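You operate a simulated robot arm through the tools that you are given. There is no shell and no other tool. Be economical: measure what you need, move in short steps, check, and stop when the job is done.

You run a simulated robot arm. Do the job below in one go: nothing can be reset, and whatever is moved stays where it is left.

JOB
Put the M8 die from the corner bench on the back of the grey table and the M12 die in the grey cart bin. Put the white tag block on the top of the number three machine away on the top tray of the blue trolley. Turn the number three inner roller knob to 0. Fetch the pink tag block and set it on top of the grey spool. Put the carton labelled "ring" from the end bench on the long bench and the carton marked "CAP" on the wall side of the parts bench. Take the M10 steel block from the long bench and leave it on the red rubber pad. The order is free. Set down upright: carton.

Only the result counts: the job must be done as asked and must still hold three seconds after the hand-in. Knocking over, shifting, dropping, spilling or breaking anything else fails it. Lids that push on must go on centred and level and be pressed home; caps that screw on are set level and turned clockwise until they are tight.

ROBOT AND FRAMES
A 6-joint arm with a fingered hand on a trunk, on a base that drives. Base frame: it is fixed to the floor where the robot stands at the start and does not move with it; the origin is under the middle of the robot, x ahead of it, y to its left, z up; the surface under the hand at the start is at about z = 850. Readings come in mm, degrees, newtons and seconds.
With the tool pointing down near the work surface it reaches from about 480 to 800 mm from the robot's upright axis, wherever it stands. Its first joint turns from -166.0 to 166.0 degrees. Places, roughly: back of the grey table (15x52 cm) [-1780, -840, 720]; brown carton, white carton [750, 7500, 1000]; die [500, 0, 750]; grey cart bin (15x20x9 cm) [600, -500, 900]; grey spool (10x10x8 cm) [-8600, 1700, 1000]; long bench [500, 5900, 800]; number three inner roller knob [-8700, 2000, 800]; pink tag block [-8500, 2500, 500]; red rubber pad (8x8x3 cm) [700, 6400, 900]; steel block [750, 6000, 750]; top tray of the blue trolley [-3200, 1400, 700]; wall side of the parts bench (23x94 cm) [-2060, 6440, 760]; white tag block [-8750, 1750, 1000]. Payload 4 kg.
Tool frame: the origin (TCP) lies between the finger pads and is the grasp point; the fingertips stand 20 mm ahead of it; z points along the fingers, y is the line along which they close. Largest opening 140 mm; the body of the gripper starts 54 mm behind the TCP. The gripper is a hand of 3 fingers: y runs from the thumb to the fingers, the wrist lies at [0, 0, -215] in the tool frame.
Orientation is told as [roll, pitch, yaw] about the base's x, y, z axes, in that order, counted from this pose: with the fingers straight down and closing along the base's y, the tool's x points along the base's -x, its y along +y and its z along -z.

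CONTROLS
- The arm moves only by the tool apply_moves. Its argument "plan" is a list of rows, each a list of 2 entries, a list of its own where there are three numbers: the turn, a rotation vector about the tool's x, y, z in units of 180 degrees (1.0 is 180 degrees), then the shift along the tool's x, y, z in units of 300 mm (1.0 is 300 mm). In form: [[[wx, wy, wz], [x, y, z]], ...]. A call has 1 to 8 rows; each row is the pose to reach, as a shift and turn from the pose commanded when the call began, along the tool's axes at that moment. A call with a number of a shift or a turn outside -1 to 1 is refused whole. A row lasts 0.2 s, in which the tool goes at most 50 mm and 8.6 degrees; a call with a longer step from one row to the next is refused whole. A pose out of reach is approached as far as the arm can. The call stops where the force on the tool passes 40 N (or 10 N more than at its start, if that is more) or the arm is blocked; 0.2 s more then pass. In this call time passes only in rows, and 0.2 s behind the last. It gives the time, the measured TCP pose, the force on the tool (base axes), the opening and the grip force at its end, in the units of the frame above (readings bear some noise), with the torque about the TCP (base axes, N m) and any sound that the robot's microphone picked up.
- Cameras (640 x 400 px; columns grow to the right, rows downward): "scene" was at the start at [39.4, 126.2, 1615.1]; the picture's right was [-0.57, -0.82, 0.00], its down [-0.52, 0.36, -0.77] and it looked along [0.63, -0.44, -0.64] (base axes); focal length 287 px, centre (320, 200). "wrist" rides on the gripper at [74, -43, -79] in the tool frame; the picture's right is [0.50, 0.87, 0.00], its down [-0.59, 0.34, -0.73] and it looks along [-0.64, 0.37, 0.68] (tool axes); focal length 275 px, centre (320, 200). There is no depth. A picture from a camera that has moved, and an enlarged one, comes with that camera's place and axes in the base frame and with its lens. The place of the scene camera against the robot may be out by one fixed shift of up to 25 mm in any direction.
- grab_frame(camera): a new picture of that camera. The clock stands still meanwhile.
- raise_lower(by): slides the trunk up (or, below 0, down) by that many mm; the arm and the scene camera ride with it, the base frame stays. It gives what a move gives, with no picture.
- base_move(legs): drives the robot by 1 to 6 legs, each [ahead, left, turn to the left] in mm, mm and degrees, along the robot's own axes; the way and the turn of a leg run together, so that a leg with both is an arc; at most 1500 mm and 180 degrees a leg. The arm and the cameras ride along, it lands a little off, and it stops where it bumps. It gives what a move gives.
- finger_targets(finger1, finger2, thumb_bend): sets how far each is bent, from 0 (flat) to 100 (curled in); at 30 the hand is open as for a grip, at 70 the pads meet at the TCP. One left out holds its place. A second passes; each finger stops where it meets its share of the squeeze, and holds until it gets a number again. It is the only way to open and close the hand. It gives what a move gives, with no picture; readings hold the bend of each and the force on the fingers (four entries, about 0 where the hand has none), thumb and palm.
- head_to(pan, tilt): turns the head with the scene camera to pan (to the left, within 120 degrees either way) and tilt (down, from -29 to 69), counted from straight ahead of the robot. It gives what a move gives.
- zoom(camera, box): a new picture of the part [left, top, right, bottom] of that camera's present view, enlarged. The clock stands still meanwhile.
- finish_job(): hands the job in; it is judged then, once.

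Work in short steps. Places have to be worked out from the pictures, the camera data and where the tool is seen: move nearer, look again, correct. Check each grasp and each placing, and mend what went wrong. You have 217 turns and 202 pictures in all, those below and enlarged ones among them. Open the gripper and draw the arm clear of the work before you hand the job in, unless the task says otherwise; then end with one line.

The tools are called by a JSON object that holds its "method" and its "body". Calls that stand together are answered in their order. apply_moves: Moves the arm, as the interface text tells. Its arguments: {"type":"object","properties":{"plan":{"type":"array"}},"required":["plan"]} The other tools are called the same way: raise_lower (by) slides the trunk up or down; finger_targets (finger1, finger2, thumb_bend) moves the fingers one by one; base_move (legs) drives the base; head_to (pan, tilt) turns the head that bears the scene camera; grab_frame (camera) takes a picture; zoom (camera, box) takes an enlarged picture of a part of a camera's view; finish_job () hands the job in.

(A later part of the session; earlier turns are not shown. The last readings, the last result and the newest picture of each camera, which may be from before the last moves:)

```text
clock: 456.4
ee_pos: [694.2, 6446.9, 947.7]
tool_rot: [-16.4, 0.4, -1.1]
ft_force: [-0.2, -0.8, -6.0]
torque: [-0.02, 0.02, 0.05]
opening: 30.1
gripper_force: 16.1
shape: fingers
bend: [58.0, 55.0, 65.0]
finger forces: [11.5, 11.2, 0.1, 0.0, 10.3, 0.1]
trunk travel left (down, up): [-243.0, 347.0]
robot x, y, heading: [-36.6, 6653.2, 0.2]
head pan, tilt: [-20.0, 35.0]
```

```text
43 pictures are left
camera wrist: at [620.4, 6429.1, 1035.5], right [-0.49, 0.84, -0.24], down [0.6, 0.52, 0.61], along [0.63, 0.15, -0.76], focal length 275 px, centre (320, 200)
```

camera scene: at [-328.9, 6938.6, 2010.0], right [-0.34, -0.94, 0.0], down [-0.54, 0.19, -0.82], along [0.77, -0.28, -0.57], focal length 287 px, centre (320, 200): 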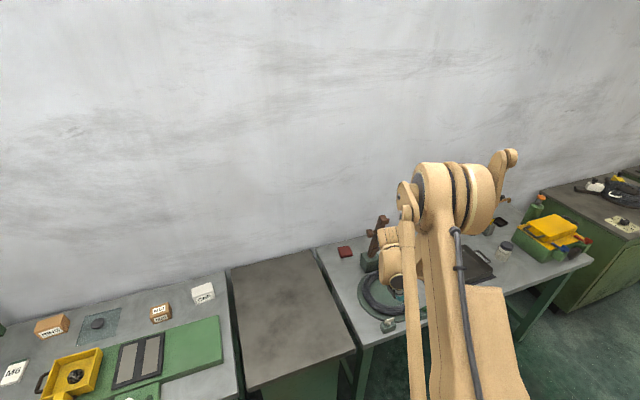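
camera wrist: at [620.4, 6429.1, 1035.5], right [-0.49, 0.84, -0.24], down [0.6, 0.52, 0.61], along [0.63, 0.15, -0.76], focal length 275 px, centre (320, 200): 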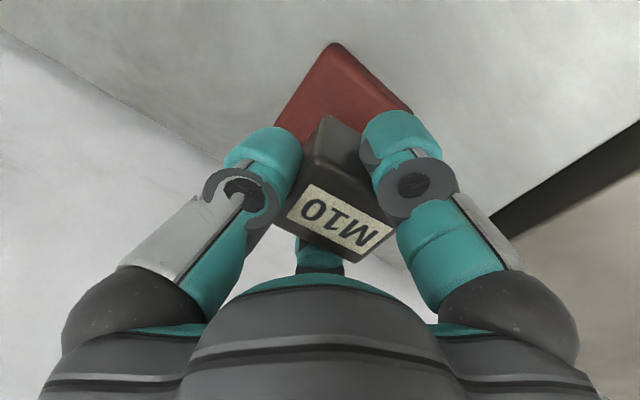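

The pad hasn't moved; its centre is about (684,6444). I shift -10 mm in x and lower to contact.

{"method": "apply_moves", "body": {"plan": [[[0, 0, 0], [0.033, -0.01, 0]], [[0, 0, 0], [0.033, 0.008, 0.06]], [[0, 0, 0], [0.033, 0.018, 0.09]]]}}

{"method": "apply_moves", "body": {"plan": [[[0, 0, 0], [0, 0.002, 0.008]], [[0, 0, 0], [0, 0.004, 0.016]]]}}

```text
clock: 457.2
ee_pos: [683.4, 6443.2, 919.7]
tool_rot: [-16.4, 0.4, -1.0]
ft_force: [0.1, 0.0, -5.7]
torque: [-0.04, 0.02, 0.02]
opening: 30.0
gripper_force: 17.0
shape: fingers
bend: [58.0, 55.0, 65.0]
finger forces: [11.6, 11.3, 0.0, 0.1, 10.2, 0.0]
trunk travel left (down, up): [-243.0, 347.0]
robot x, y, heading: [-38.4, 6657.0, 0.0]
head pan, tilt: [-20.0, 35.0]
```

```text
clock: 457.8
ee_pos: [684.0, 6442.6, 915.3]
tool_rot: [-16.4, 0.3, -1.0]
ft_force: [1.1, 0.3, -2.6]
torque: [0.07, 0.05, 0.0]
opening: 29.7
gripper_force: 16.8
shape: fingers
bend: [58.0, 55.0, 65.0]
finger forces: [11.4, 12.0, 0.0, 0.1, 10.5, 0.1]
trunk travel left (down, up): [-243.0, 347.0]
robot x, y, heading: [-33.5, 6658.7, 0.3]
head pan, tilt: [-20.0, 35.0]
```

Contact is just starting. I lower 2 mm more, open gently and back away.

{"method": "apply_moves", "body": {"plan": [[[0, 0, 0], [0, 0.002, 0.007]]]}}

{"method": "finger_targets", "body": {"finger1": 48, "finger2": 46, "thumb_bend": 52}}

{"method": "apply_moves", "body": {"plan": [[[0, 0, 0], [0, 0, -0.1]], [[0, 0, 0], [0, 0, -0.25]], [[0, 0, 0], [0, 0, -0.4]], [[0, 0, 0], [0, 0.05, -0.55]]]}}

{"method": "grab_frame", "body": {"camera": "wrist"}}

```text
clock: 458.2
ee_pos: [684.3, 6441.3, 914.3]
tool_rot: [-16.4, 0.4, -1.0]
ft_force: [1.0, -1.2, 3.6]
torque: [0.23, 0.09, -0.04]
opening: 29.8
gripper_force: 18.5
shape: fingers
bend: [58.0, 55.0, 65.0]
finger forces: [12.3, 12.7, 0.0, 0.0, 11.6, 0.0]
trunk travel left (down, up): [-243.0, 347.0]
robot x, y, heading: [-38.5, 6654.2, 0.2]
head pan, tilt: [-20.0, 35.0]
```

```text
clock: 459.2
ee_pos: [683.9, 6442.9, 913.4]
tool_rot: [-16.4, 0.3, -1.0]
ft_force: [0.2, 0.3, 0.1]
torque: [0.0, -0.03, 0.03]
opening: 63.6
gripper_force: 0.1
shape: fingers
bend: [48.0, 46.0, 52.0]
finger forces: [0.0, 0.1, 0.1, 0.0, 0.1, 0.1]
trunk travel left (down, up): [-243.0, 347.0]
robot x, y, heading: [-34.9, 6656.5, 0.1]
head pan, tilt: [-20.0, 35.0]
```

```text
clock: 460.2
ee_pos: [687.0, 6505.9, 1070.2]
tool_rot: [-16.5, 0.2, -1.0]
ft_force: [1.0, 0.5, 0.0]
torque: [-0.01, -0.02, 0.02]
opening: 63.7
gripper_force: 0.1
shape: fingers
bend: [48.0, 46.0, 52.0]
finger forces: [0.0, 0.0, 0.0, 0.0, 0.0, 0.0]
trunk travel left (down, up): [-243.0, 347.0]
robot x, y, heading: [-38.0, 6656.9, -0.2]
head pan, tilt: [-20.0, 35.0]
```

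```text
42 pictures are left
camera wrist: at [612.5, 6488.4, 1157.1], right [-0.49, 0.84, -0.24], down [0.6, 0.52, 0.61], along [0.63, 0.15, -0.76], focal length 275 px, centre (320, 200)
```

wrist: 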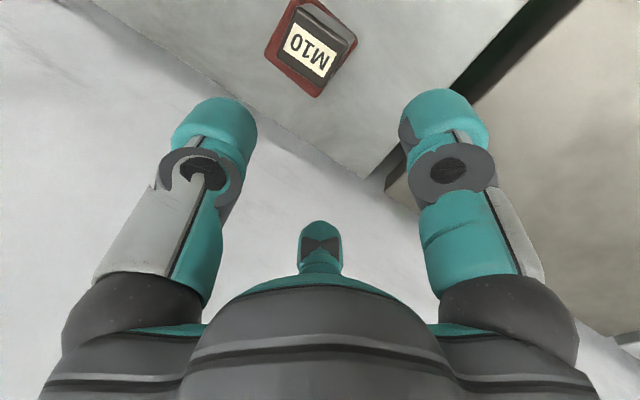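

M10 sits centred on the pad. Next, the cartons: I straighten the hand, raise, and drive along to the end bench.

{"method": "apply_moves", "body": {"plan": [[[-0.045, 0, 0], [0.1, 0, 0]], [[-0.09, 0, 0], [0.2, 0, -0.1]]]}}

{"method": "raise_lower", "body": {"by": 100}}

{"method": "base_move", "body": {"legs": [[-110, 0, 0], [0, 750, 0]]}}

{"method": "head_to", "body": {"pan": 5, "tilt": 38}}

{"method": "grab_frame", "body": {"camera": "scene"}}

```text
clock: 460.8
ee_pos: [625.3, 6514.2, 1099.3]
tool_rot: [-0.1, 0.3, -1.1]
ft_force: [0.3, 0.6, 0.2]
torque: [0.04, -0.03, 0.0]
opening: 63.6
gripper_force: 0.0
shape: fingers
bend: [48.0, 46.0, 52.0]
finger forces: [0.0, 0.0, 0.0, 0.0, 0.0, 0.0]
trunk travel left (down, up): [-243.0, 347.0]
robot x, y, heading: [-38.1, 6656.5, 0.2]
head pan, tilt: [-20.0, 35.0]
```

```text
clock: 462.1
ee_pos: [625.7, 6515.1, 1198.5]
tool_rot: [-0.2, 0.3, -1.0]
ft_force: [-0.4, 0.0, 0.7]
torque: [0.03, -0.02, 0.03]
opening: 63.5
gripper_force: 0.1
shape: fingers
bend: [48.0, 46.0, 52.0]
finger forces: [0.1, 0.0, 0.0, 0.1, 0.0, 0.1]
trunk travel left (down, up): [-343.0, 247.0]
robot x, y, heading: [-39.3, 6655.8, 0.0]
head pan, tilt: [-20.0, 35.0]
```

```text
clock: 467.1
ee_pos: [508.0, 7276.2, 1197.8]
tool_rot: [-0.2, 0.3, -0.4]
ft_force: [0.5, 0.0, 0.3]
torque: [0.01, 0.0, 0.03]
opening: 63.7
gripper_force: 0.0
shape: fingers
bend: [48.0, 46.0, 52.0]
finger forces: [0.0, 0.0, 0.1, 0.1, 0.1, 0.0]
trunk travel left (down, up): [-343.0, 247.0]
robot x, y, heading: [-153.8, 7409.0, 0.8]
head pan, tilt: [-20.0, 35.0]
```

```text
clock: 467.9
ee_pos: [508.0, 7277.9, 1198.8]
tool_rot: [-0.2, 0.3, -0.4]
ft_force: [-0.2, 0.2, -0.1]
torque: [-0.03, 0.0, 0.02]
opening: 63.7
gripper_force: 0.1
shape: fingers
bend: [48.0, 46.0, 52.0]
finger forces: [0.0, 0.1, 0.1, 0.1, 0.1, 0.1]
trunk travel left (down, up): [-343.0, 247.0]
robot x, y, heading: [-155.1, 7411.8, 0.6]
head pan, tilt: [5.0, 38.0]
```

```text
41 pictures are left
camera scene: at [-101.7, 7594.2, 1760.5], right [0.1, -1.0, 0.0], down [-0.61, -0.06, -0.79], along [0.78, 0.08, -0.62], focal length 287 px, centre (320, 200)
```

scene: 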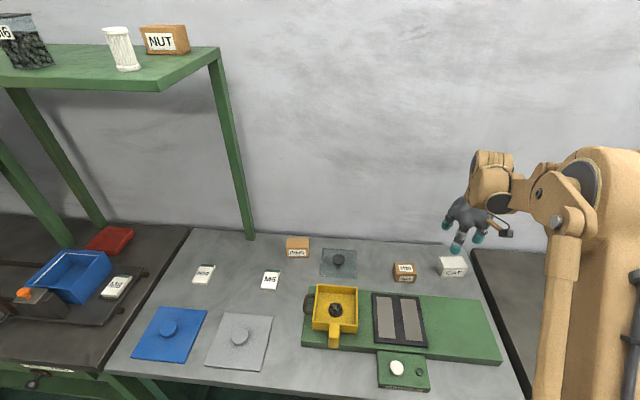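

I zoom in on the carton labels.

{"method": "zoom", "body": {"camera": "scene", "box": [270, 225, 490, 295]}}

```text
2.91 times, centred on (380, 260) of scene
camera zoom: at [-101.7, 7594.2, 1760.5], right [0.1, -1.0, 0.0], down [-0.61, -0.06, -0.79], along [0.78, 0.08, -0.62], focal length 834 px, centre (146, 26)
```

zoom: 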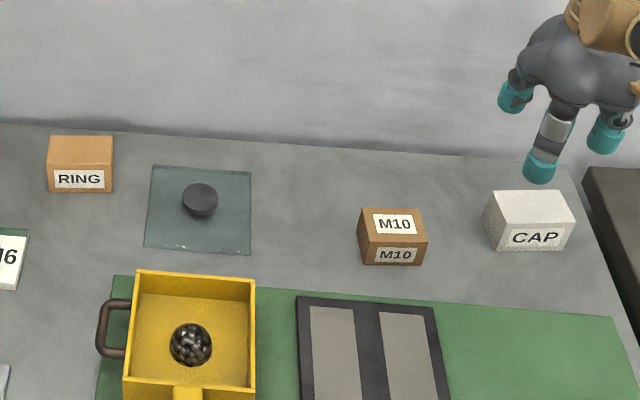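

RING is at about (692,7769) and CAP at about (636,7171). I take RING first and move in front of it.

{"method": "base_move", "body": {"legs": [[0, 300, -0.6], [125, 0, 0]]}}

{"method": "finger_targets", "body": {"finger1": 30, "finger2": 30, "thumb_bend": 30}}

{"method": "apply_moves", "body": {"plan": [[[0, 0, 0], [0, 0.15, 0]], [[0, 0, 0], [0, 0.3, 0.02]], [[0, 0, 0], [-0.01, 0.45, 0.1]], [[0, 0, 0], [-0.02, 0.55, 0.2]]]}}

{"method": "grab_frame", "body": {"camera": "wrist"}}

```text
clock: 470.9
ee_pos: [632.8, 7567.9, 1196.3]
tool_rot: [-0.2, 0.3, -1.1]
ft_force: [0.2, -0.9, 0.5]
torque: [0.01, 0.04, 0.0]
opening: 63.6
gripper_force: 0.1
shape: fingers
bend: [48.0, 46.0, 52.0]
finger forces: [0.1, 0.0, 0.1, 0.1, 0.0, 0.0]
trunk travel left (down, up): [-343.0, 247.0]
robot x, y, heading: [-29.5, 7707.0, 0.0]
head pan, tilt: [5.0, 38.0]
```

```text
clock: 471.9
ee_pos: [631.8, 7567.3, 1196.8]
tool_rot: [-0.2, 0.3, -1.0]
ft_force: [0.3, -0.2, 0.0]
torque: [-0.03, 0.0, 0.0]
opening: 124.2
gripper_force: 0.0
shape: fingers
bend: [30.0, 30.0, 30.0]
finger forces: [0.0, 0.0, 0.1, 0.0, 0.0, 0.0]
trunk travel left (down, up): [-343.0, 247.0]
robot x, y, heading: [-32.3, 7709.6, 0.1]
head pan, tilt: [5.0, 38.0]
```

```text
refused: row 3 steps farther than a row can; nothing moved
```

```text
39 pictures are left
camera wrist: at [556.6, 7526.6, 1276.9], right [-0.48, 0.87, 0.0], down [0.6, 0.33, 0.73], along [0.64, 0.35, -0.68], focal length 275 px, centre (320, 200)
```

wrist: 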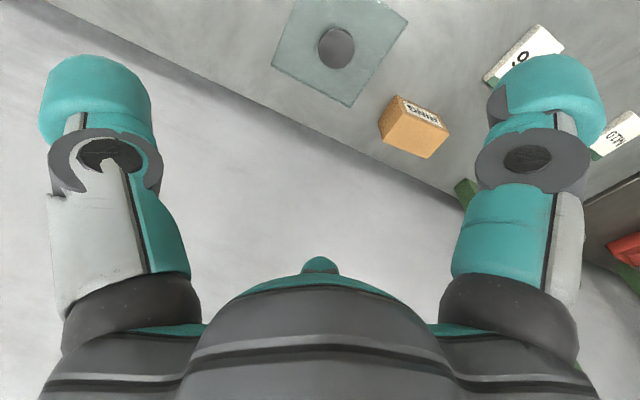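

RING is centred at about (705,7773), with its long side near y and turned ~11°. I go above it, aligned.

{"method": "apply_moves", "body": {"plan": [[[0, 0, -0.03], [-0.05, 0.14, 0]], [[0, 0, -0.067], [-0.1, 0.28, 0.04]], [[0, 0, -0.067], [-0.15, 0.42, 0.08]], [[0, 0, -0.067], [-0.19, 0.55, 0.14]], [[0, 0, -0.067], [-0.23, 0.687, 0.2]], [[0, 0, -0.067], [-0.23, 0.687, 0.36]], [[0, 0, -0.067], [-0.23, 0.687, 0.52]], [[0, 0, -0.067], [-0.23, 0.687, 0.68]]]}}

{"method": "grab_frame", "body": {"camera": "wrist"}}

```text
clock: 473.6
ee_pos: [704.0, 7772.1, 992.4]
tool_rot: [-0.1, 0.3, 11.0]
ft_force: [-0.2, -0.3, -0.3]
torque: [-0.01, 0.02, 0.03]
opening: 124.1
gripper_force: 0.2
shape: fingers
bend: [30.0, 30.0, 30.0]
finger forces: [0.0, 0.0, 0.0, 0.1, 0.0, 0.1]
trunk travel left (down, up): [-343.0, 247.0]
robot x, y, heading: [-29.8, 7711.7, 0.3]
head pan, tilt: [5.0, 38.0]
```

```text
38 pictures are left
camera wrist: at [639.5, 7717.6, 1070.9], right [-0.66, 0.75, 0.0], down [0.52, 0.45, 0.73], along [0.55, 0.48, -0.68], focal length 275 px, centre (320, 200)
```

wrist: 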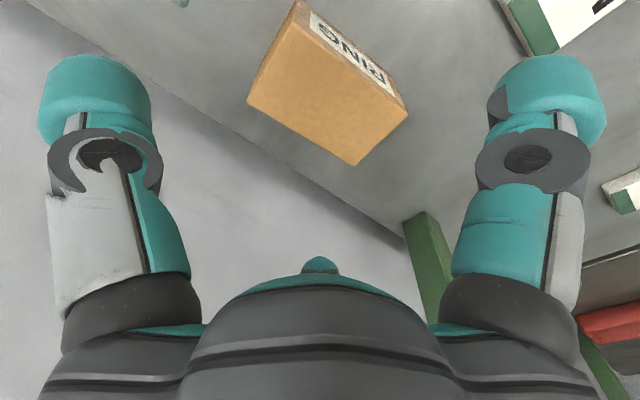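

Refined: RING's centre is (706,7784), yaw ~5°, top z≈892. I correct and lower around it.

{"method": "apply_moves", "body": {"plan": [[[0, 0, 0.033], [-0.014, 0.035, 0.05]], [[0, 0, 0.033], [-0.014, 0.035, 0.2]], [[0, 0, 0.033], [-0.014, 0.035, 0.31]], [[0, 0, 0.033], [-0.014, 0.035, 0.355]]]}}

{"method": "grab_frame", "body": {"camera": "wrist"}}

```text
clock: 474.6
ee_pos: [681.2, 7781.3, 916.6]
tool_rot: [-0.1, 0.4, 5.1]
ft_force: [-0.7, -0.4, -0.3]
torque: [0.02, 0.02, -0.01]
opening: 124.2
gripper_force: 0.1
shape: fingers
bend: [30.0, 30.0, 30.0]
finger forces: [0.1, 0.0, 0.0, 0.0, 0.0, 0.0]
out of reach, approached as far as the arm can: row 2, 3, 4
trunk travel left (down, up): [-343.0, 247.0]
robot x, y, heading: [-32.9, 7707.8, 0.1]
head pan, tilt: [5.0, 38.0]
```

```text
37 pictures are left
camera wrist: at [610.7, 7732.7, 995.7], right [-0.57, 0.82, 0.0], down [0.56, 0.39, 0.73], along [0.6, 0.42, -0.68], focal length 275 px, centre (320, 200)
```

wrist: 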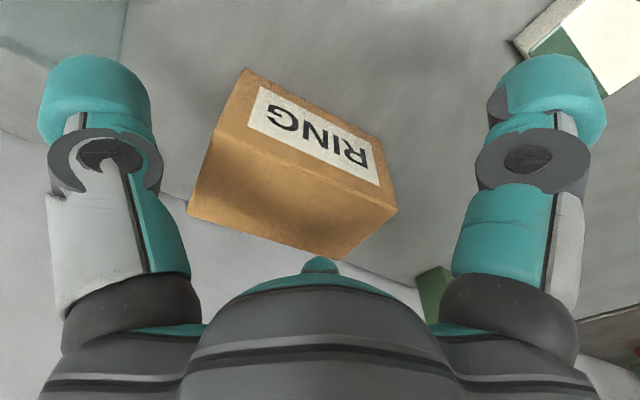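

The trunk is too high for this reach. I raise with the arm (+25 mm in x) and then lower the trunk.

{"method": "apply_moves", "body": {"plan": [[[0, 0, 0], [0, 0, -0.15]], [[0, 0, 0], [-0.04, 0.01, -0.3]], [[0, 0, 0], [-0.083, 0.01, -0.433]]]}}

{"method": "raise_lower", "body": {"by": -120}}

{"method": "grab_frame", "body": {"camera": "wrist"}}

```text
clock: 475.4
ee_pos: [707.3, 7786.1, 1048.8]
tool_rot: [-0.1, 0.4, 5.1]
ft_force: [-0.1, 0.1, 0.7]
torque: [0.0, -0.03, 0.02]
opening: 124.4
gripper_force: 0.1
shape: fingers
bend: [30.0, 30.0, 30.0]
finger forces: [0.0, 0.0, 0.0, 0.0, 0.0, 0.0]
trunk travel left (down, up): [-343.0, 247.0]
robot x, y, heading: [-29.0, 7712.0, 0.1]
head pan, tilt: [5.0, 38.0]
```

```text
clock: 476.9
ee_pos: [706.1, 7786.5, 928.2]
tool_rot: [-0.1, 0.3, 5.1]
ft_force: [0.6, -0.7, -0.2]
torque: [0.01, 0.04, 0.01]
opening: 124.1
gripper_force: 0.0
shape: fingers
bend: [30.0, 30.0, 30.0]
finger forces: [0.0, 0.0, 0.0, 0.0, 0.1, 0.0]
trunk travel left (down, up): [-223.0, 367.0]
robot x, y, heading: [-31.5, 7712.1, 0.2]
head pan, tilt: [5.0, 38.0]
```

```text
36 pictures are left
camera wrist: at [637.3, 7738.3, 1007.5], right [-0.57, 0.82, 0.0], down [0.56, 0.39, 0.73], along [0.6, 0.42, -0.68], focal length 275 px, centre (320, 200)
```

wrist: 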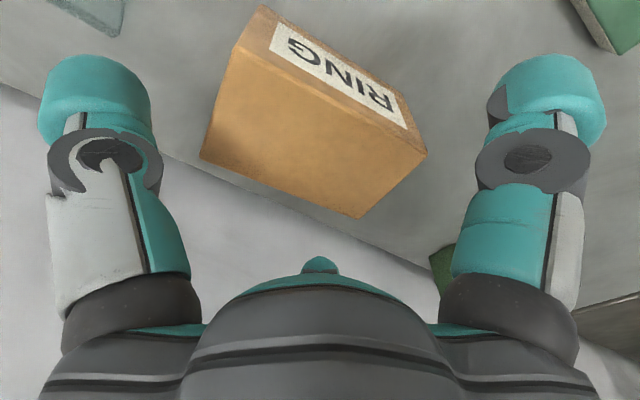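

Centred on RING. I descend and close: fingers on the long sides, thumb at the end.

{"method": "apply_moves", "body": {"plan": [[[0, 0, 0], [0, -0.01, 0.08]], [[0, 0, 0], [0, -0.01, 0.143]]]}}

{"method": "finger_targets", "body": {"finger1": 70, "finger2": 70, "thumb_bend": 70}}

{"method": "grab_frame", "body": {"camera": "wrist"}}

```text
clock: 477.6
ee_pos: [705.7, 7784.6, 885.7]
tool_rot: [-0.3, 0.4, 5.0]
ft_force: [0.7, 0.2, 0.6]
torque: [0.01, -0.01, 0.01]
opening: 124.1
gripper_force: 0.0
shape: fingers
bend: [30.0, 30.0, 30.0]
finger forces: [0.1, 0.0, 0.0, 0.1, 0.1, 0.1]
trunk travel left (down, up): [-223.0, 367.0]
robot x, y, heading: [-31.8, 7710.3, 0.1]
head pan, tilt: [5.0, 38.0]
```

```text
clock: 478.6
ee_pos: [706.6, 7782.9, 884.9]
tool_rot: [0.0, 0.4, 5.1]
ft_force: [-0.7, 1.3, -3.9]
torque: [-0.08, -0.03, 0.01]
opening: 47.1
gripper_force: 25.1
shape: fingers
bend: [52.0, 53.0, 61.0]
finger forces: [17.3, 13.8, 0.1, 0.0, 18.3, 0.0]
trunk travel left (down, up): [-223.0, 367.0]
robot x, y, heading: [-29.6, 7707.1, 0.2]
head pan, tilt: [5.0, 38.0]
```

```text
35 pictures are left
camera wrist: at [636.8, 7735.6, 964.4], right [-0.57, 0.82, 0.0], down [0.56, 0.39, 0.73], along [0.6, 0.42, -0.68], focal length 275 px, centre (320, 200)
```

wrist: 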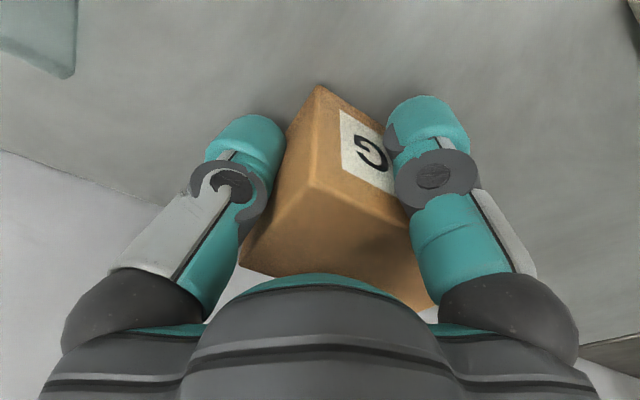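

RING is held. I lift, back well away from the bench (to clear the post), drive to the long bench and approach the empty spot where M10 stood.

{"method": "raise_lower", "body": {"by": 150}}

{"method": "base_move", "body": {"legs": [[-430, 0, -0.2], [0, -900, 0], [0, -760, 0]]}}

```text
clock: 480.3
ee_pos: [707.2, 7783.6, 1034.5]
tool_rot: [-0.2, 0.5, 5.1]
ft_force: [-0.6, -0.4, -2.2]
torque: [-0.11, -0.02, -0.01]
opening: 47.0
gripper_force: 24.6
shape: fingers
bend: [52.0, 53.0, 61.0]
finger forces: [17.3, 13.7, 0.1, 0.0, 18.2, 0.0]
trunk travel left (down, up): [-373.0, 217.0]
robot x, y, heading: [-28.6, 7711.9, 0.1]
head pan, tilt: [5.0, 38.0]
```

```text
clock: 491.0
ee_pos: [273.8, 6117.7, 1035.4]
tool_rot: [-0.1, 0.4, 5.1]
ft_force: [-0.6, 0.1, -3.7]
torque: [-0.07, 0.01, 0.01]
opening: 47.1
gripper_force: 24.8
shape: fingers
bend: [52.0, 53.0, 61.0]
finger forces: [17.2, 13.8, 0.1, 0.1, 18.0, 0.0]
trunk travel left (down, up): [-373.0, 217.0]
robot x, y, heading: [-463.5, 6042.3, 0.3]
head pan, tilt: [5.0, 38.0]
```

{"method": "apply_moves", "body": {"plan": [[[0, 0, 0], [0.012, -0.136, 0]], [[0, 0, 0], [0.024, -0.272, 0]], [[0, 0, 0], [0.036, -0.408, 0]], [[0, 0, 0], [0.048, -0.544, 0]], [[0, 0, 0], [0.059, -0.68, 0]]]}}

{"method": "base_move", "body": {"legs": [[390, 0, -0.3]]}}

{"method": "grab_frame", "body": {"camera": "wrist"}}

{"method": "grab_frame", "body": {"camera": "scene"}}

```text
clock: 492.2
ee_pos: [274.3, 5908.6, 1037.2]
tool_rot: [-0.1, 0.4, 5.1]
ft_force: [-1.1, 0.0, -3.0]
torque: [-0.06, -0.03, 0.02]
opening: 46.9
gripper_force: 23.9
shape: fingers
bend: [52.0, 53.0, 61.0]
finger forces: [16.6, 13.7, 0.1, 0.0, 17.9, 0.0]
trunk travel left (down, up): [-373.0, 217.0]
robot x, y, heading: [-463.6, 6041.7, 0.2]
head pan, tilt: [5.0, 38.0]
```

```text
clock: 494.7
ee_pos: [669.1, 5905.4, 1036.7]
tool_rot: [-0.1, 0.4, 4.8]
ft_force: [-0.4, 0.2, -3.4]
torque: [-0.08, -0.01, 0.01]
opening: 46.9
gripper_force: 24.4
shape: fingers
bend: [52.0, 53.0, 61.0]
finger forces: [16.6, 13.8, 0.0, 0.1, 17.8, 0.1]
trunk travel left (down, up): [-373.0, 217.0]
robot x, y, heading: [-71.0, 6042.4, -0.1]
head pan, tilt: [5.0, 38.0]
```

```text
34 pictures are left
camera wrist: at [598.9, 5856.5, 1115.5], right [-0.57, 0.82, 0.0], down [0.56, 0.39, 0.73], along [0.6, 0.42, -0.68], focal length 275 px, centre (320, 200)
```

wrist: 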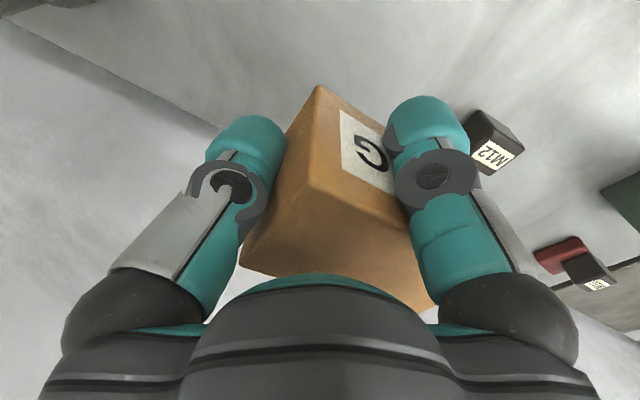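

```text
33 pictures are left
camera scene: at [-9.6, 6224.4, 1790.4], right [0.08, -1.0, 0.0], down [-0.61, -0.05, -0.79], along [0.78, 0.06, -0.62], focal length 287 px, centre (320, 200)
```

scene: 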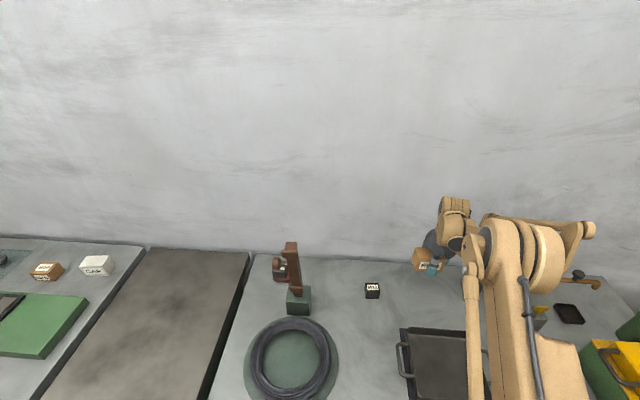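

The spot is clear, with M12 115 mm away. I lower the trunk most of the way, then creep to contact.

{"method": "raise_lower", "body": {"by": -130}}

{"method": "apply_moves", "body": {"plan": [[[0, 0, 0], [0, 0, 0.013]], [[0, 0, 0], [0, 0, 0.026]], [[0, 0, 0], [0, 0, 0.04]], [[0, 0, 0], [0, 0, 0.053]]]}}

```text
clock: 496.2
ee_pos: [668.9, 5904.6, 907.2]
tool_rot: [-0.1, 0.4, 4.7]
ft_force: [-0.9, 1.1, -3.3]
torque: [-0.07, -0.02, 0.0]
opening: 46.8
gripper_force: 24.8
shape: fingers
bend: [52.0, 53.0, 61.0]
finger forces: [16.8, 13.6, 0.1, 0.1, 17.8, 0.1]
trunk travel left (down, up): [-243.0, 347.0]
robot x, y, heading: [-69.2, 6037.9, -0.6]
head pan, tilt: [5.0, 38.0]
```

```text
clock: 497.2
ee_pos: [668.3, 5903.9, 891.0]
tool_rot: [0.0, 0.4, 4.8]
ft_force: [-0.5, 0.3, -3.4]
torque: [-0.11, -0.03, 0.04]
opening: 46.9
gripper_force: 24.1
shape: fingers
bend: [52.0, 53.0, 61.0]
finger forces: [16.7, 13.7, 0.0, 0.0, 17.8, 0.1]
trunk travel left (down, up): [-243.0, 347.0]
robot x, y, heading: [-70.0, 6042.8, -0.3]
head pan, tilt: [5.0, 38.0]
```

{"method": "apply_moves", "body": {"plan": [[[0, 0, 0], [0, 0, 0.008]], [[0, 0, 0], [0, 0, 0.016]], [[0, 0, 0], [0, 0, 0.024]], [[0, 0, 0], [0, 0, 0.032]]]}}

```text
clock: 498.2
ee_pos: [668.4, 5905.5, 881.6]
tool_rot: [-0.3, 0.3, 4.7]
ft_force: [2.8, -1.6, 10.8]
torque: [-0.36, -0.32, 0.01]
opening: 46.5
gripper_force: 26.1
shape: fingers
bend: [52.0, 53.0, 61.0]
finger forces: [17.8, 13.7, 0.0, 0.0, 20.7, 0.1]
trunk travel left (down, up): [-243.0, 347.0]
robot x, y, heading: [-69.6, 6046.9, -0.4]
head pan, tilt: [5.0, 38.0]
```

Contact, with the carton level on the bench. I release and lift.

{"method": "finger_targets", "body": {"finger1": 36, "finger2": 36, "thumb_bend": 36}}

{"method": "apply_moves", "body": {"plan": [[[0, 0, 0], [0, 0, -0.1]], [[0, 0, 0], [0, 0, -0.25]], [[0, 0, 0], [0, 0, -0.4]], [[0, 0, 0], [0, 0, -0.55]], [[0, 0, 0], [0, 0, -0.7]]]}}

{"method": "grab_frame", "body": {"camera": "wrist"}}

```text
clock: 499.2
ee_pos: [668.0, 5904.6, 882.2]
tool_rot: [-0.1, 0.4, 4.7]
ft_force: [0.2, 0.3, -0.1]
torque: [0.02, -0.01, 0.04]
opening: 106.8
gripper_force: 0.1
shape: fingers
bend: [36.0, 36.0, 36.0]
finger forces: [0.1, 0.1, 0.1, 0.1, 0.0, 0.0]
trunk travel left (down, up): [-243.0, 347.0]
robot x, y, heading: [-68.0, 6038.8, -0.4]
head pan, tilt: [5.0, 38.0]
```

```text
clock: 500.4
ee_pos: [667.0, 5902.7, 1094.3]
tool_rot: [-0.2, 0.3, 4.8]
ft_force: [0.4, 0.2, -0.2]
torque: [0.03, -0.02, 0.04]
opening: 106.8
gripper_force: 0.1
shape: fingers
bend: [36.0, 36.0, 36.0]
finger forces: [0.1, 0.0, 0.0, 0.1, 0.1, 0.1]
trunk travel left (down, up): [-243.0, 347.0]
robot x, y, heading: [-70.7, 6041.1, -0.2]
head pan, tilt: [5.0, 38.0]
```

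```text
32 pictures are left
camera wrist: at [597.9, 5855.1, 1173.1], right [-0.57, 0.82, 0.0], down [0.56, 0.39, 0.73], along [0.6, 0.42, -0.68], focal length 275 px, centre (320, 200)
```

wrist: 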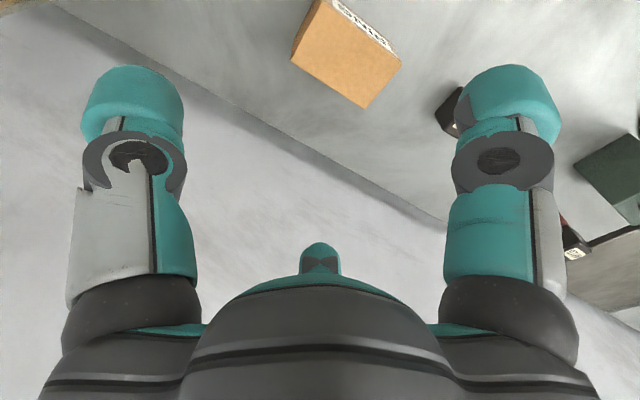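

RING stands upright on the long bench. Now CAP: I back out, drive left and come in front of it.

{"method": "base_move", "body": {"legs": [[-390, 0, 0.3], [0, 1130, 0]]}}

{"method": "apply_moves", "body": {"plan": [[[0, 0, 0], [-0.012, 0.15, 0]], [[0, 0, 0], [-0.024, 0.3, 0]], [[0, 0, 0], [-0.04, 0.45, 0]]]}}

{"method": "base_move", "body": {"legs": [[290, 0, 0]]}}

{"method": "grab_frame", "body": {"camera": "wrist"}}

```text
clock: 508.3
ee_pos: [272.7, 7059.3, 1093.5]
tool_rot: [-0.2, 0.4, 5.5]
ft_force: [0.1, -0.8, -0.3]
torque: [-0.01, -0.01, -0.03]
opening: 106.8
gripper_force: 0.0
shape: fingers
bend: [36.0, 36.0, 36.0]
finger forces: [0.0, 0.1, 0.0, 0.0, 0.1, 0.0]
trunk travel left (down, up): [-243.0, 347.0]
robot x, y, heading: [-466.8, 7189.5, 0.3]
head pan, tilt: [5.0, 38.0]
```

```text
clock: 509.1
ee_pos: [271.6, 7199.1, 1094.2]
tool_rot: [-0.2, 0.4, 5.3]
ft_force: [0.2, -0.4, -1.0]
torque: [0.01, -0.03, 0.02]
opening: 106.8
gripper_force: 0.1
shape: fingers
bend: [36.0, 36.0, 36.0]
finger forces: [0.1, 0.1, 0.0, 0.0, 0.0, 0.0]
trunk travel left (down, up): [-243.0, 347.0]
robot x, y, heading: [-463.6, 7189.2, 1.0]
head pan, tilt: [5.0, 38.0]
```

```text
clock: 511.1
ee_pos: [564.1, 7196.9, 1094.3]
tool_rot: [-0.2, 0.4, 5.4]
ft_force: [0.2, -0.1, 0.1]
torque: [-0.03, 0.0, 0.02]
opening: 106.6
gripper_force: 0.0
shape: fingers
bend: [36.0, 36.0, 36.0]
finger forces: [0.0, 0.1, 0.0, 0.0, 0.0, 0.0]
trunk travel left (down, up): [-243.0, 347.0]
robot x, y, heading: [-176.2, 7194.2, 0.4]
head pan, tilt: [5.0, 38.0]
```

```text
31 pictures are left
camera wrist: at [495.0, 7149.4, 1172.3], right [-0.58, 0.81, 0.0], down [0.56, 0.4, 0.73], along [0.59, 0.42, -0.68], focal length 275 px, centre (320, 200)
```

wrist: 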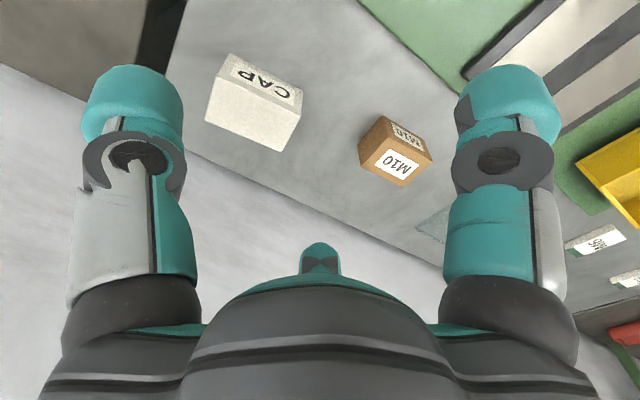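

CAP is centred at about (663,7180), turned ~10°. I move closer, align and go down to just above it.

{"method": "base_move", "body": {"legs": [[105, 0, -0.4]]}}

{"method": "raise_lower", "body": {"by": -50}}

{"method": "apply_moves", "body": {"plan": [[[0, 0, -0.026], [0.025, -0.06, 0.05]], [[0, 0, -0.026], [0.025, -0.06, 0.2]], [[0, 0, -0.026], [0.025, -0.06, 0.34]]]}}

{"method": "grab_frame", "body": {"camera": "wrist"}}

```text
clock: 512.3
ee_pos: [671.5, 7194.5, 1092.7]
tool_rot: [-0.2, 0.3, 5.0]
ft_force: [-0.5, -0.1, -0.3]
torque: [-0.01, 0.02, -0.01]
opening: 107.2
gripper_force: 0.0
shape: fingers
bend: [36.0, 36.0, 36.0]
finger forces: [0.1, 0.1, 0.0, 0.1, 0.0, 0.0]
trunk travel left (down, up): [-243.0, 347.0]
robot x, y, heading: [-70.4, 7192.9, 0.3]
head pan, tilt: [5.0, 38.0]
```

```text
clock: 513.2
ee_pos: [669.3, 7194.4, 1043.3]
tool_rot: [-0.1, 0.4, 5.1]
ft_force: [0.0, 0.4, -0.1]
torque: [-0.02, -0.03, 0.02]
opening: 106.9
gripper_force: 0.0
shape: fingers
bend: [36.0, 36.0, 36.0]
finger forces: [0.0, 0.0, 0.0, 0.0, 0.1, 0.1]
trunk travel left (down, up): [-193.0, 397.0]
robot x, y, heading: [-62.4, 7191.8, 0.0]
head pan, tilt: [5.0, 38.0]
```

```text
clock: 514.0
ee_pos: [664.3, 7174.9, 942.1]
tool_rot: [-0.1, 0.4, 9.8]
ft_force: [0.5, 0.5, -0.3]
torque: [-0.01, -0.01, -0.02]
opening: 107.2
gripper_force: 0.1
shape: fingers
bend: [36.0, 36.0, 36.0]
finger forces: [0.1, 0.0, 0.0, 0.0, 0.0, 0.0]
trunk travel left (down, up): [-193.0, 397.0]
robot x, y, heading: [-65.5, 7188.5, 0.1]
head pan, tilt: [5.0, 38.0]
```

```text
30 pictures are left
camera wrist: at [599.4, 7120.7, 1021.4], right [-0.64, 0.77, 0.0], down [0.53, 0.44, 0.73], along [0.56, 0.47, -0.68], focal length 275 px, centre (320, 200)
```

wrist: 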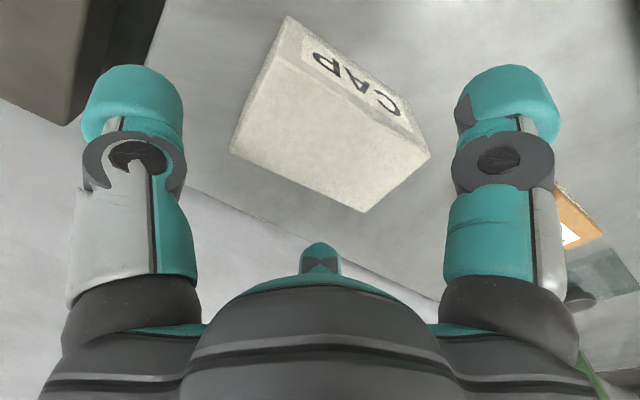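

Centre is (666,7184). I open the thumb a bit more, correct, descend and close.

{"method": "finger_targets", "body": {"finger1": 32, "finger2": 32, "thumb_bend": 29}}

{"method": "apply_moves", "body": {"plan": [[[0, 0, 0.017], [-0.008, 0.026, 0.03]], [[0, 0, 0.017], [-0.008, 0.026, 0.13]], [[0, 0, 0.017], [-0.008, 0.026, 0.187]]]}}

{"method": "finger_targets", "body": {"finger1": 70, "finger2": 70, "thumb_bend": 70}}

{"method": "raise_lower", "body": {"by": 180}}

{"method": "grab_frame", "body": {"camera": "wrist"}}

```text
clock: 515.0
ee_pos: [665.2, 7175.5, 942.8]
tool_rot: [0.0, 0.5, 9.8]
ft_force: [1.0, -0.5, 0.0]
torque: [-0.01, -0.01, 0.01]
opening: 123.0
gripper_force: 0.0
shape: fingers
bend: [32.0, 32.0, 28.0]
finger forces: [0.0, 0.1, 0.0, 0.1, 0.0, 0.1]
trunk travel left (down, up): [-193.0, 397.0]
robot x, y, heading: [-61.3, 7191.7, 0.0]
head pan, tilt: [5.0, 38.0]
```

```text
clock: 515.8
ee_pos: [663.7, 7182.0, 886.2]
tool_rot: [-0.1, 0.4, 6.7]
ft_force: [-0.1, 0.8, -0.1]
torque: [0.0, 0.0, 0.04]
opening: 123.2
gripper_force: 0.1
shape: fingers
bend: [32.0, 32.0, 28.0]
finger forces: [0.1, 0.0, 0.0, 0.0, 0.0, 0.0]
trunk travel left (down, up): [-193.0, 397.0]
robot x, y, heading: [-65.0, 7190.9, 0.1]
head pan, tilt: [5.0, 38.0]
```

```text
clock: 516.8
ee_pos: [662.4, 7182.7, 885.7]
tool_rot: [0.0, 0.5, 6.7]
ft_force: [0.3, -0.4, -1.7]
torque: [-0.04, 0.05, 0.0]
opening: 45.7
gripper_force: 22.8
shape: fingers
bend: [53.0, 53.0, 61.0]
finger forces: [15.0, 14.1, 0.1, 0.0, 17.1, 0.0]
trunk travel left (down, up): [-193.0, 397.0]
robot x, y, heading: [-64.7, 7192.3, 0.1]
head pan, tilt: [5.0, 38.0]
```

```text
clock: 518.8
ee_pos: [662.3, 7184.3, 1065.9]
tool_rot: [-0.1, 0.4, 6.6]
ft_force: [0.7, 0.1, -2.5]
torque: [-0.06, -0.03, 0.0]
opening: 45.8
gripper_force: 23.1
shape: fingers
bend: [53.0, 53.0, 61.0]
finger forces: [15.0, 14.1, 0.0, 0.1, 17.0, 0.0]
trunk travel left (down, up): [-373.0, 217.0]
robot x, y, heading: [-68.8, 7188.3, 0.3]
head pan, tilt: [5.0, 38.0]
```

```text
29 pictures are left
camera wrist: at [595.3, 7132.2, 1145.1], right [-0.6, 0.8, 0.0], down [0.55, 0.41, 0.73], along [0.58, 0.44, -0.68], focal length 275 px, centre (320, 200)
```

wrist: 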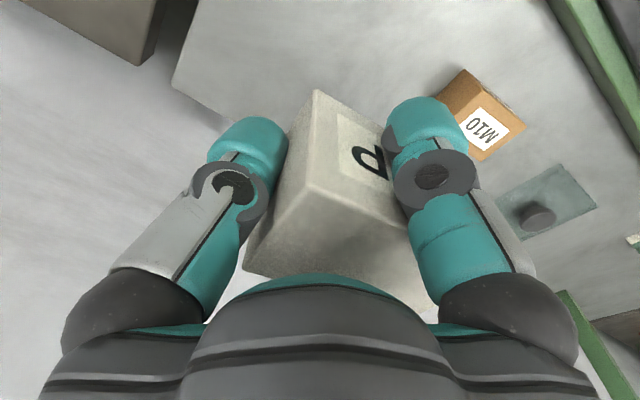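

CAP is held. I back out, turn to face west and look for the parts bench.

{"method": "base_move", "body": {"legs": [[-500, 0, 0], [0, 0, -90], [0, 0, -90]]}}

{"method": "head_to", "body": {"pan": 20, "tilt": 22}}

{"method": "grab_frame", "body": {"camera": "scene"}}

```text
clock: 529.4
ee_pos: [-1308.1, 7189.9, 1065.5]
tool_rot: [-0.1, 0.4, -172.3]
ft_force: [-0.3, 0.2, -3.6]
torque: [0.06, 0.0, 0.02]
opening: 44.5
gripper_force: 20.6
shape: fingers
bend: [53.0, 53.0, 62.0]
finger forces: [12.2, 12.4, 0.0, 0.0, 16.6, 0.1]
trunk travel left (down, up): [-373.0, 217.0]
robot x, y, heading: [-576.8, 7194.5, -179.0]
head pan, tilt: [5.0, 38.0]
```

```text
clock: 530.2
ee_pos: [-1308.4, 7190.6, 1066.8]
tool_rot: [-0.1, 0.4, -172.3]
ft_force: [-0.4, -0.5, -2.2]
torque: [0.07, 0.01, -0.02]
opening: 44.2
gripper_force: 20.9
shape: fingers
bend: [53.0, 53.0, 62.0]
finger forces: [12.2, 12.3, 0.0, 0.0, 16.5, 0.1]
trunk travel left (down, up): [-373.0, 217.0]
robot x, y, heading: [-575.6, 7194.0, -178.9]
head pan, tilt: [20.0, 22.0]
```

```text
28 pictures are left
camera scene: at [-652.4, 6954.5, 1815.5], right [-0.36, 0.93, 0.0], down [0.35, 0.13, -0.93], along [-0.87, -0.33, -0.38], focal length 287 px, centre (320, 200)
```

scene: 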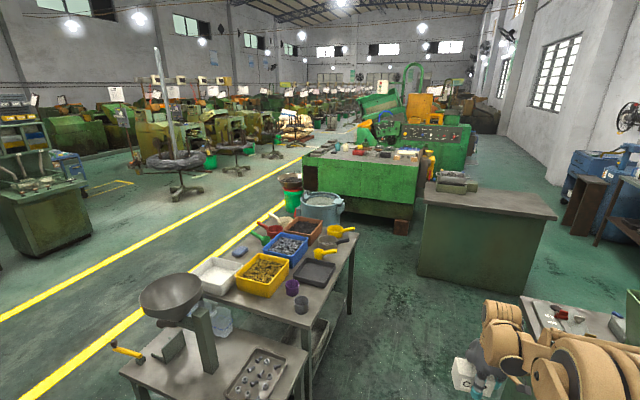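

The parts bench with the bins is ahead-left; its wall side is the right-hand (+y) strip. I zoom in on it.

{"method": "zoom", "body": {"camera": "scene", "box": [180, 200, 380, 330]}}

```text
3.08 times, centred on (280, 265) of scene
camera zoom: at [-652.4, 6954.5, 1815.5], right [-0.36, 0.93, 0.0], down [0.35, 0.13, -0.93], along [-0.87, -0.33, -0.38], focal length 882 px, centre (443, 0)
```

zoom: 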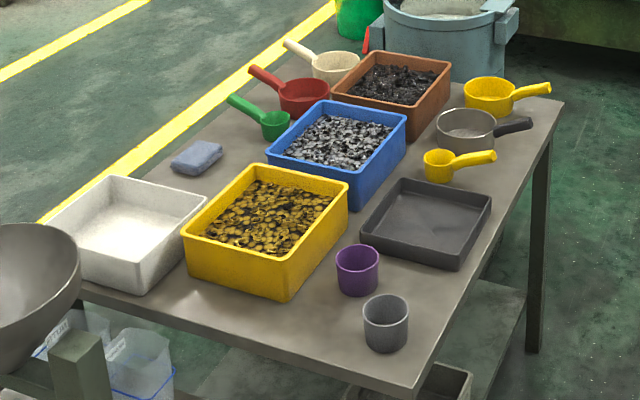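

There's a free spot on the wall-side strip between the cups and the black tray, around (-1800,6480). I retract the hand, drive to (-1800,7085) and turn to face it.

{"method": "apply_moves", "body": {"plan": [[[0, 0, 0], [0.14, 0.02, 0]], [[0, 0, 0], [0.28, 0.04, 0]], [[0, 0, 0], [0.4, 0.055, 0]]]}}

{"method": "base_move", "body": {"legs": [[1225, 100, -1], [0, 0, 90]]}}

{"method": "head_to", "body": {"pan": 0, "tilt": 48}}

{"method": "grab_frame", "body": {"camera": "scene"}}

{"method": "grab_frame", "body": {"camera": "wrist"}}

```text
clock: 531.0
ee_pos: [-1183.2, 7189.2, 1068.4]
tool_rot: [-0.2, 0.3, -172.3]
ft_force: [0.5, -0.3, -3.4]
torque: [0.07, 0.02, -0.01]
opening: 44.0
gripper_force: 20.4
shape: fingers
bend: [53.0, 53.0, 62.0]
finger forces: [12.4, 12.5, 0.1, 0.0, 16.2, 0.0]
trunk travel left (down, up): [-373.0, 217.0]
robot x, y, heading: [-578.4, 7191.6, -178.8]
head pan, tilt: [20.0, 22.0]
```

```text
clock: 541.0
ee_pos: [-1829.6, 6478.6, 1067.5]
tool_rot: [-0.2, 0.4, -85.0]
ft_force: [0.3, 0.4, -3.4]
torque: [0.02, 0.08, 0.0]
opening: 43.5
gripper_force: 19.3
shape: fingers
bend: [53.0, 53.0, 62.0]
finger forces: [11.4, 12.0, 0.1, 0.0, 15.8, 0.0]
trunk travel left (down, up): [-373.0, 217.0]
robot x, y, heading: [-1806.4, 7090.4, -91.5]
head pan, tilt: [20.0, 22.0]
```

```text
clock: 541.9
ee_pos: [-1831.4, 6478.9, 1066.9]
tool_rot: [-0.1, 0.4, -84.9]
ft_force: [0.0, 0.3, -2.6]
torque: [-0.02, 0.08, 0.0]
opening: 43.5
gripper_force: 19.4
shape: fingers
bend: [53.0, 53.0, 62.0]
finger forces: [11.5, 12.0, 0.1, 0.0, 15.8, 0.0]
trunk travel left (down, up): [-373.0, 217.0]
robot x, y, heading: [-1806.1, 7084.5, -91.7]
head pan, tilt: [0.0, 48.0]
```

```text
26 pictures are left
camera scene: at [-1628.6, 7006.3, 1776.0], right [-1.0, 0.03, 0.0], down [0.02, 0.74, -0.67], along [-0.02, -0.67, -0.74], focal length 287 px, centre (320, 200)
```

scene: 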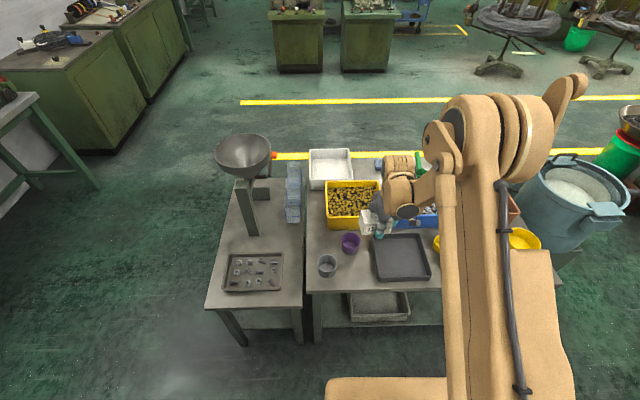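

```text
25 pictures are left
camera wrist: at [-1879.0, 6549.4, 1146.4], right [0.82, 0.57, 0.0], down [0.39, -0.56, 0.73], along [0.42, -0.6, -0.68], focal length 275 px, centre (320, 200)
```

wrist: 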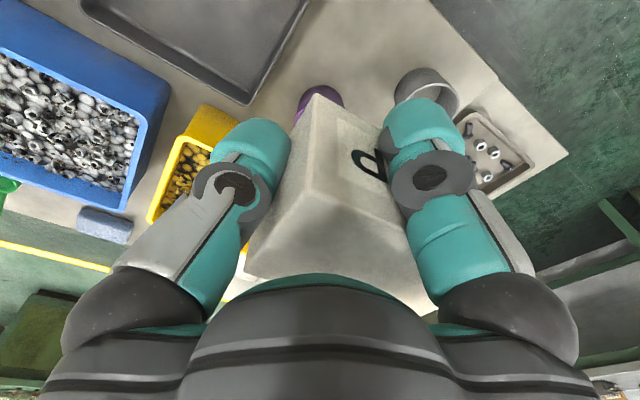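

The gap beside the tray is too tight, but there's free room on the strip around (-1650,6388), in front of the yellow bin and beside the cups. I move the carton above it, squared to the bench.

{"method": "apply_moves", "body": {"plan": [[[0, 0, 0.01], [-0.07, 0.115, 0]], [[0, 0, 0.02], [-0.14, 0.23, 0]], [[0, 0, 0.028], [-0.21, 0.345, 0]], [[0, 0, 0.028], [-0.28, 0.46, 0]], [[0, 0, 0.028], [-0.354, 0.575, 0]]]}}

{"method": "raise_lower", "body": {"by": -110}}

{"method": "grab_frame", "body": {"camera": "wrist"}}

{"method": "zoom", "body": {"camera": "scene", "box": [270, 160, 450, 300]}}

```text
clock: 543.1
ee_pos: [-1648.8, 6388.1, 1066.3]
tool_rot: [-0.1, 0.5, -90.0]
ft_force: [-0.6, 0.7, -2.4]
torque: [0.0, 0.06, -0.02]
opening: 42.9
gripper_force: 19.7
shape: fingers
bend: [53.0, 53.0, 62.0]
finger forces: [11.5, 12.2, 0.0, 0.0, 15.7, 0.1]
trunk travel left (down, up): [-373.0, 217.0]
robot x, y, heading: [-1807.3, 7084.7, -91.6]
head pan, tilt: [0.0, 48.0]
```

```text
clock: 544.5
ee_pos: [-1650.8, 6389.2, 957.0]
tool_rot: [-0.2, 0.4, -90.0]
ft_force: [0.6, 0.4, -3.2]
torque: [0.01, 0.04, -0.03]
opening: 43.0
gripper_force: 19.6
shape: fingers
bend: [53.0, 53.0, 62.0]
finger forces: [11.4, 12.2, 0.1, 0.0, 15.6, 0.1]
trunk travel left (down, up): [-263.0, 327.0]
robot x, y, heading: [-1808.1, 7089.0, -91.7]
head pan, tilt: [0.0, 48.0]
```

```text
24 pictures are left
camera wrist: at [-1692.6, 6463.1, 1035.8], right [0.87, 0.5, 0.0], down [0.34, -0.59, 0.73], along [0.37, -0.63, -0.68], focal length 275 px, centre (320, 200)
```

wrist: 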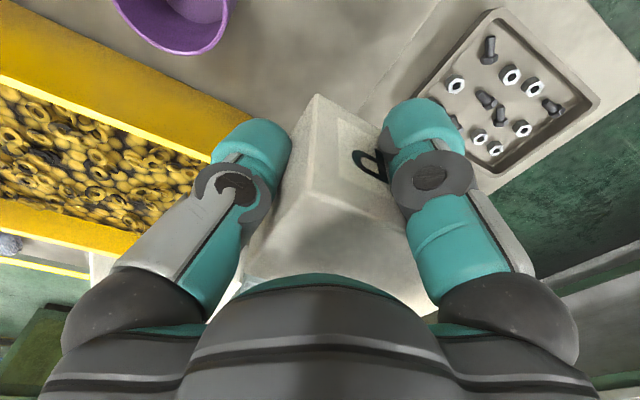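

```text
2.86 times, centred on (360, 230) of scene
camera zoom: at [-1628.5, 7006.5, 1666.1], right [-1.0, 0.03, 0.0], down [0.02, 0.74, -0.67], along [-0.02, -0.67, -0.74], focal length 819 px, centre (206, 114)
```

zoom: 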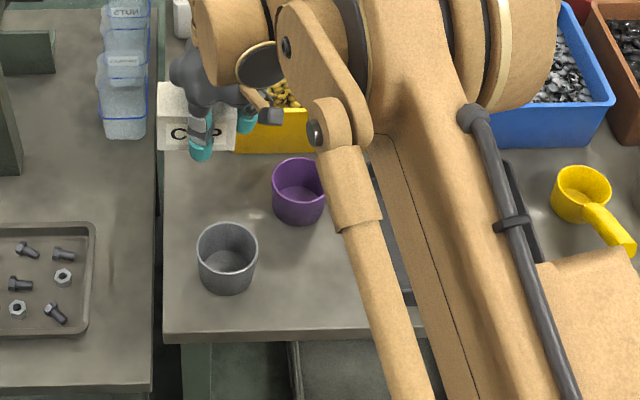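

Looking closer, that spot is too tight by the purple cup. The better place is the ~150×145 mm gap between dark cup, purple cup, tray and front edge, with the carton's long side along y: centre (-1785,6490). I raise, move there and turn the hand 90°.

{"method": "raise_lower", "body": {"by": 110}}

{"method": "apply_moves", "body": {"plan": [[[0, 0, 0.0455], [0.06, -0.08, 0]], [[0, 0, 0.091], [0.12, -0.16, 0]], [[0, 0, 0.1365], [0.18, -0.24, 0]], [[0, 0, 0.182], [0.24, -0.32, 0]], [[0, 0, 0.2275], [0.3, -0.4, 0]], [[0, 0, 0.273], [0.337, -0.45, 0]], [[0, 0, 0.3185], [0.337, -0.45, 0]], [[0, 0, 0.364], [0.337, -0.45, 0]]]}}

{"method": "apply_moves", "body": {"plan": [[[0, 0, 0.0455], [0, 0, 0]], [[0, 0, 0.091], [0, 0, 0]], [[0, 0, 0.136], [0, 0, 0]]]}}

{"method": "raise_lower", "body": {"by": -160}}

{"method": "grab_frame", "body": {"camera": "wrist"}}

{"method": "zoom", "body": {"camera": "scene", "box": [280, 140, 460, 310]}}

```text
clock: 546.0
ee_pos: [-1650.6, 6388.1, 1065.9]
tool_rot: [-0.3, 0.4, -90.0]
ft_force: [-0.4, -0.1, -3.1]
torque: [0.0, 0.1, 0.06]
opening: 43.3
gripper_force: 19.2
shape: fingers
bend: [53.0, 53.0, 62.0]
finger forces: [11.6, 12.2, 0.1, 0.0, 15.6, 0.0]
trunk travel left (down, up): [-373.0, 217.0]
robot x, y, heading: [-1804.6, 7086.3, -91.7]
head pan, tilt: [0.0, 48.0]
```

```text
clock: 547.8
ee_pos: [-1784.1, 6489.2, 1068.0]
tool_rot: [-0.4, -0.1, -155.5]
ft_force: [0.0, 0.1, -2.5]
torque: [0.1, 0.01, 0.0]
opening: 42.8
gripper_force: 19.2
shape: fingers
bend: [53.0, 53.0, 62.0]
finger forces: [11.4, 12.2, 0.1, 0.0, 15.4, 0.0]
trunk travel left (down, up): [-373.0, 217.0]
robot x, y, heading: [-1800.6, 7088.6, -91.4]
head pan, tilt: [0.0, 48.0]
```

```text
clock: 548.5
ee_pos: [-1785.3, 6489.6, 1068.6]
tool_rot: [-0.4, -0.2, 179.9]
ft_force: [-0.2, 0.0, -3.4]
torque: [0.12, 0.0, -0.01]
opening: 42.7
gripper_force: 19.2
shape: fingers
bend: [53.0, 53.0, 62.0]
finger forces: [11.5, 12.4, 0.0, 0.0, 15.3, 0.0]
trunk travel left (down, up): [-373.0, 217.0]
robot x, y, heading: [-1804.7, 7087.3, -91.7]
head pan, tilt: [0.0, 48.0]
```

```text
clock: 550.4
ee_pos: [-1785.5, 6489.8, 906.8]
tool_rot: [-0.4, -0.2, -180.0]
ft_force: [1.1, 0.0, -3.3]
torque: [0.07, 0.01, -0.02]
opening: 42.8
gripper_force: 20.1
shape: fingers
bend: [53.0, 53.0, 62.0]
finger forces: [11.4, 12.4, 0.0, 0.0, 15.3, 0.0]
trunk travel left (down, up): [-213.0, 377.0]
robot x, y, heading: [-1804.0, 7084.3, -91.5]
head pan, tilt: [0.0, 48.0]
```

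```text
22 pictures are left
camera wrist: at [-1710.8, 6532.4, 986.2], right [0.5, -0.87, -0.01], down [-0.59, -0.34, 0.73], along [-0.64, -0.36, -0.68], focal length 275 px, centre (320, 200)
```

wrist: 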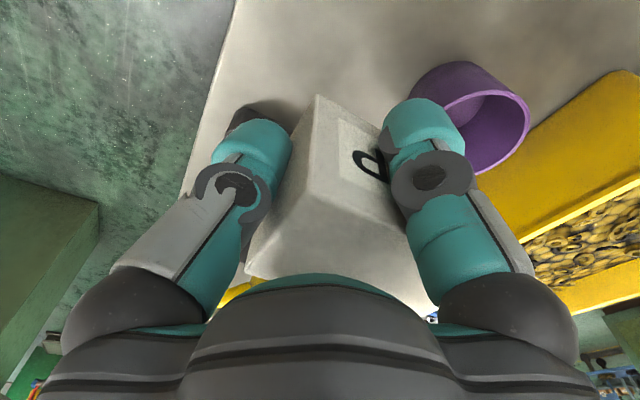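

```text
2.35 times, centred on (370, 225) of scene
camera zoom: at [-1628.6, 7006.6, 1616.1], right [-1.0, 0.03, 0.0], down [0.02, 0.74, -0.67], along [-0.02, -0.67, -0.74], focal length 675 px, centre (202, 141)
```

zoom: 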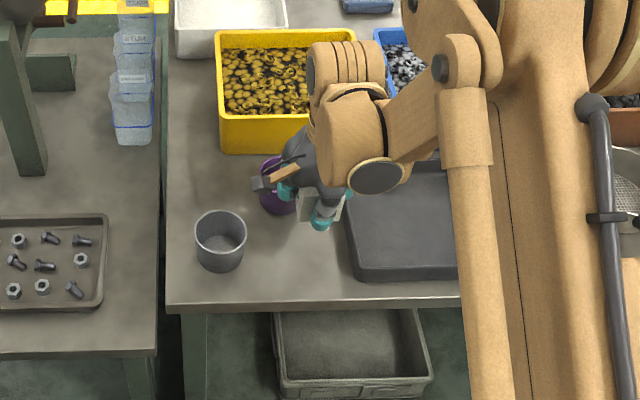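

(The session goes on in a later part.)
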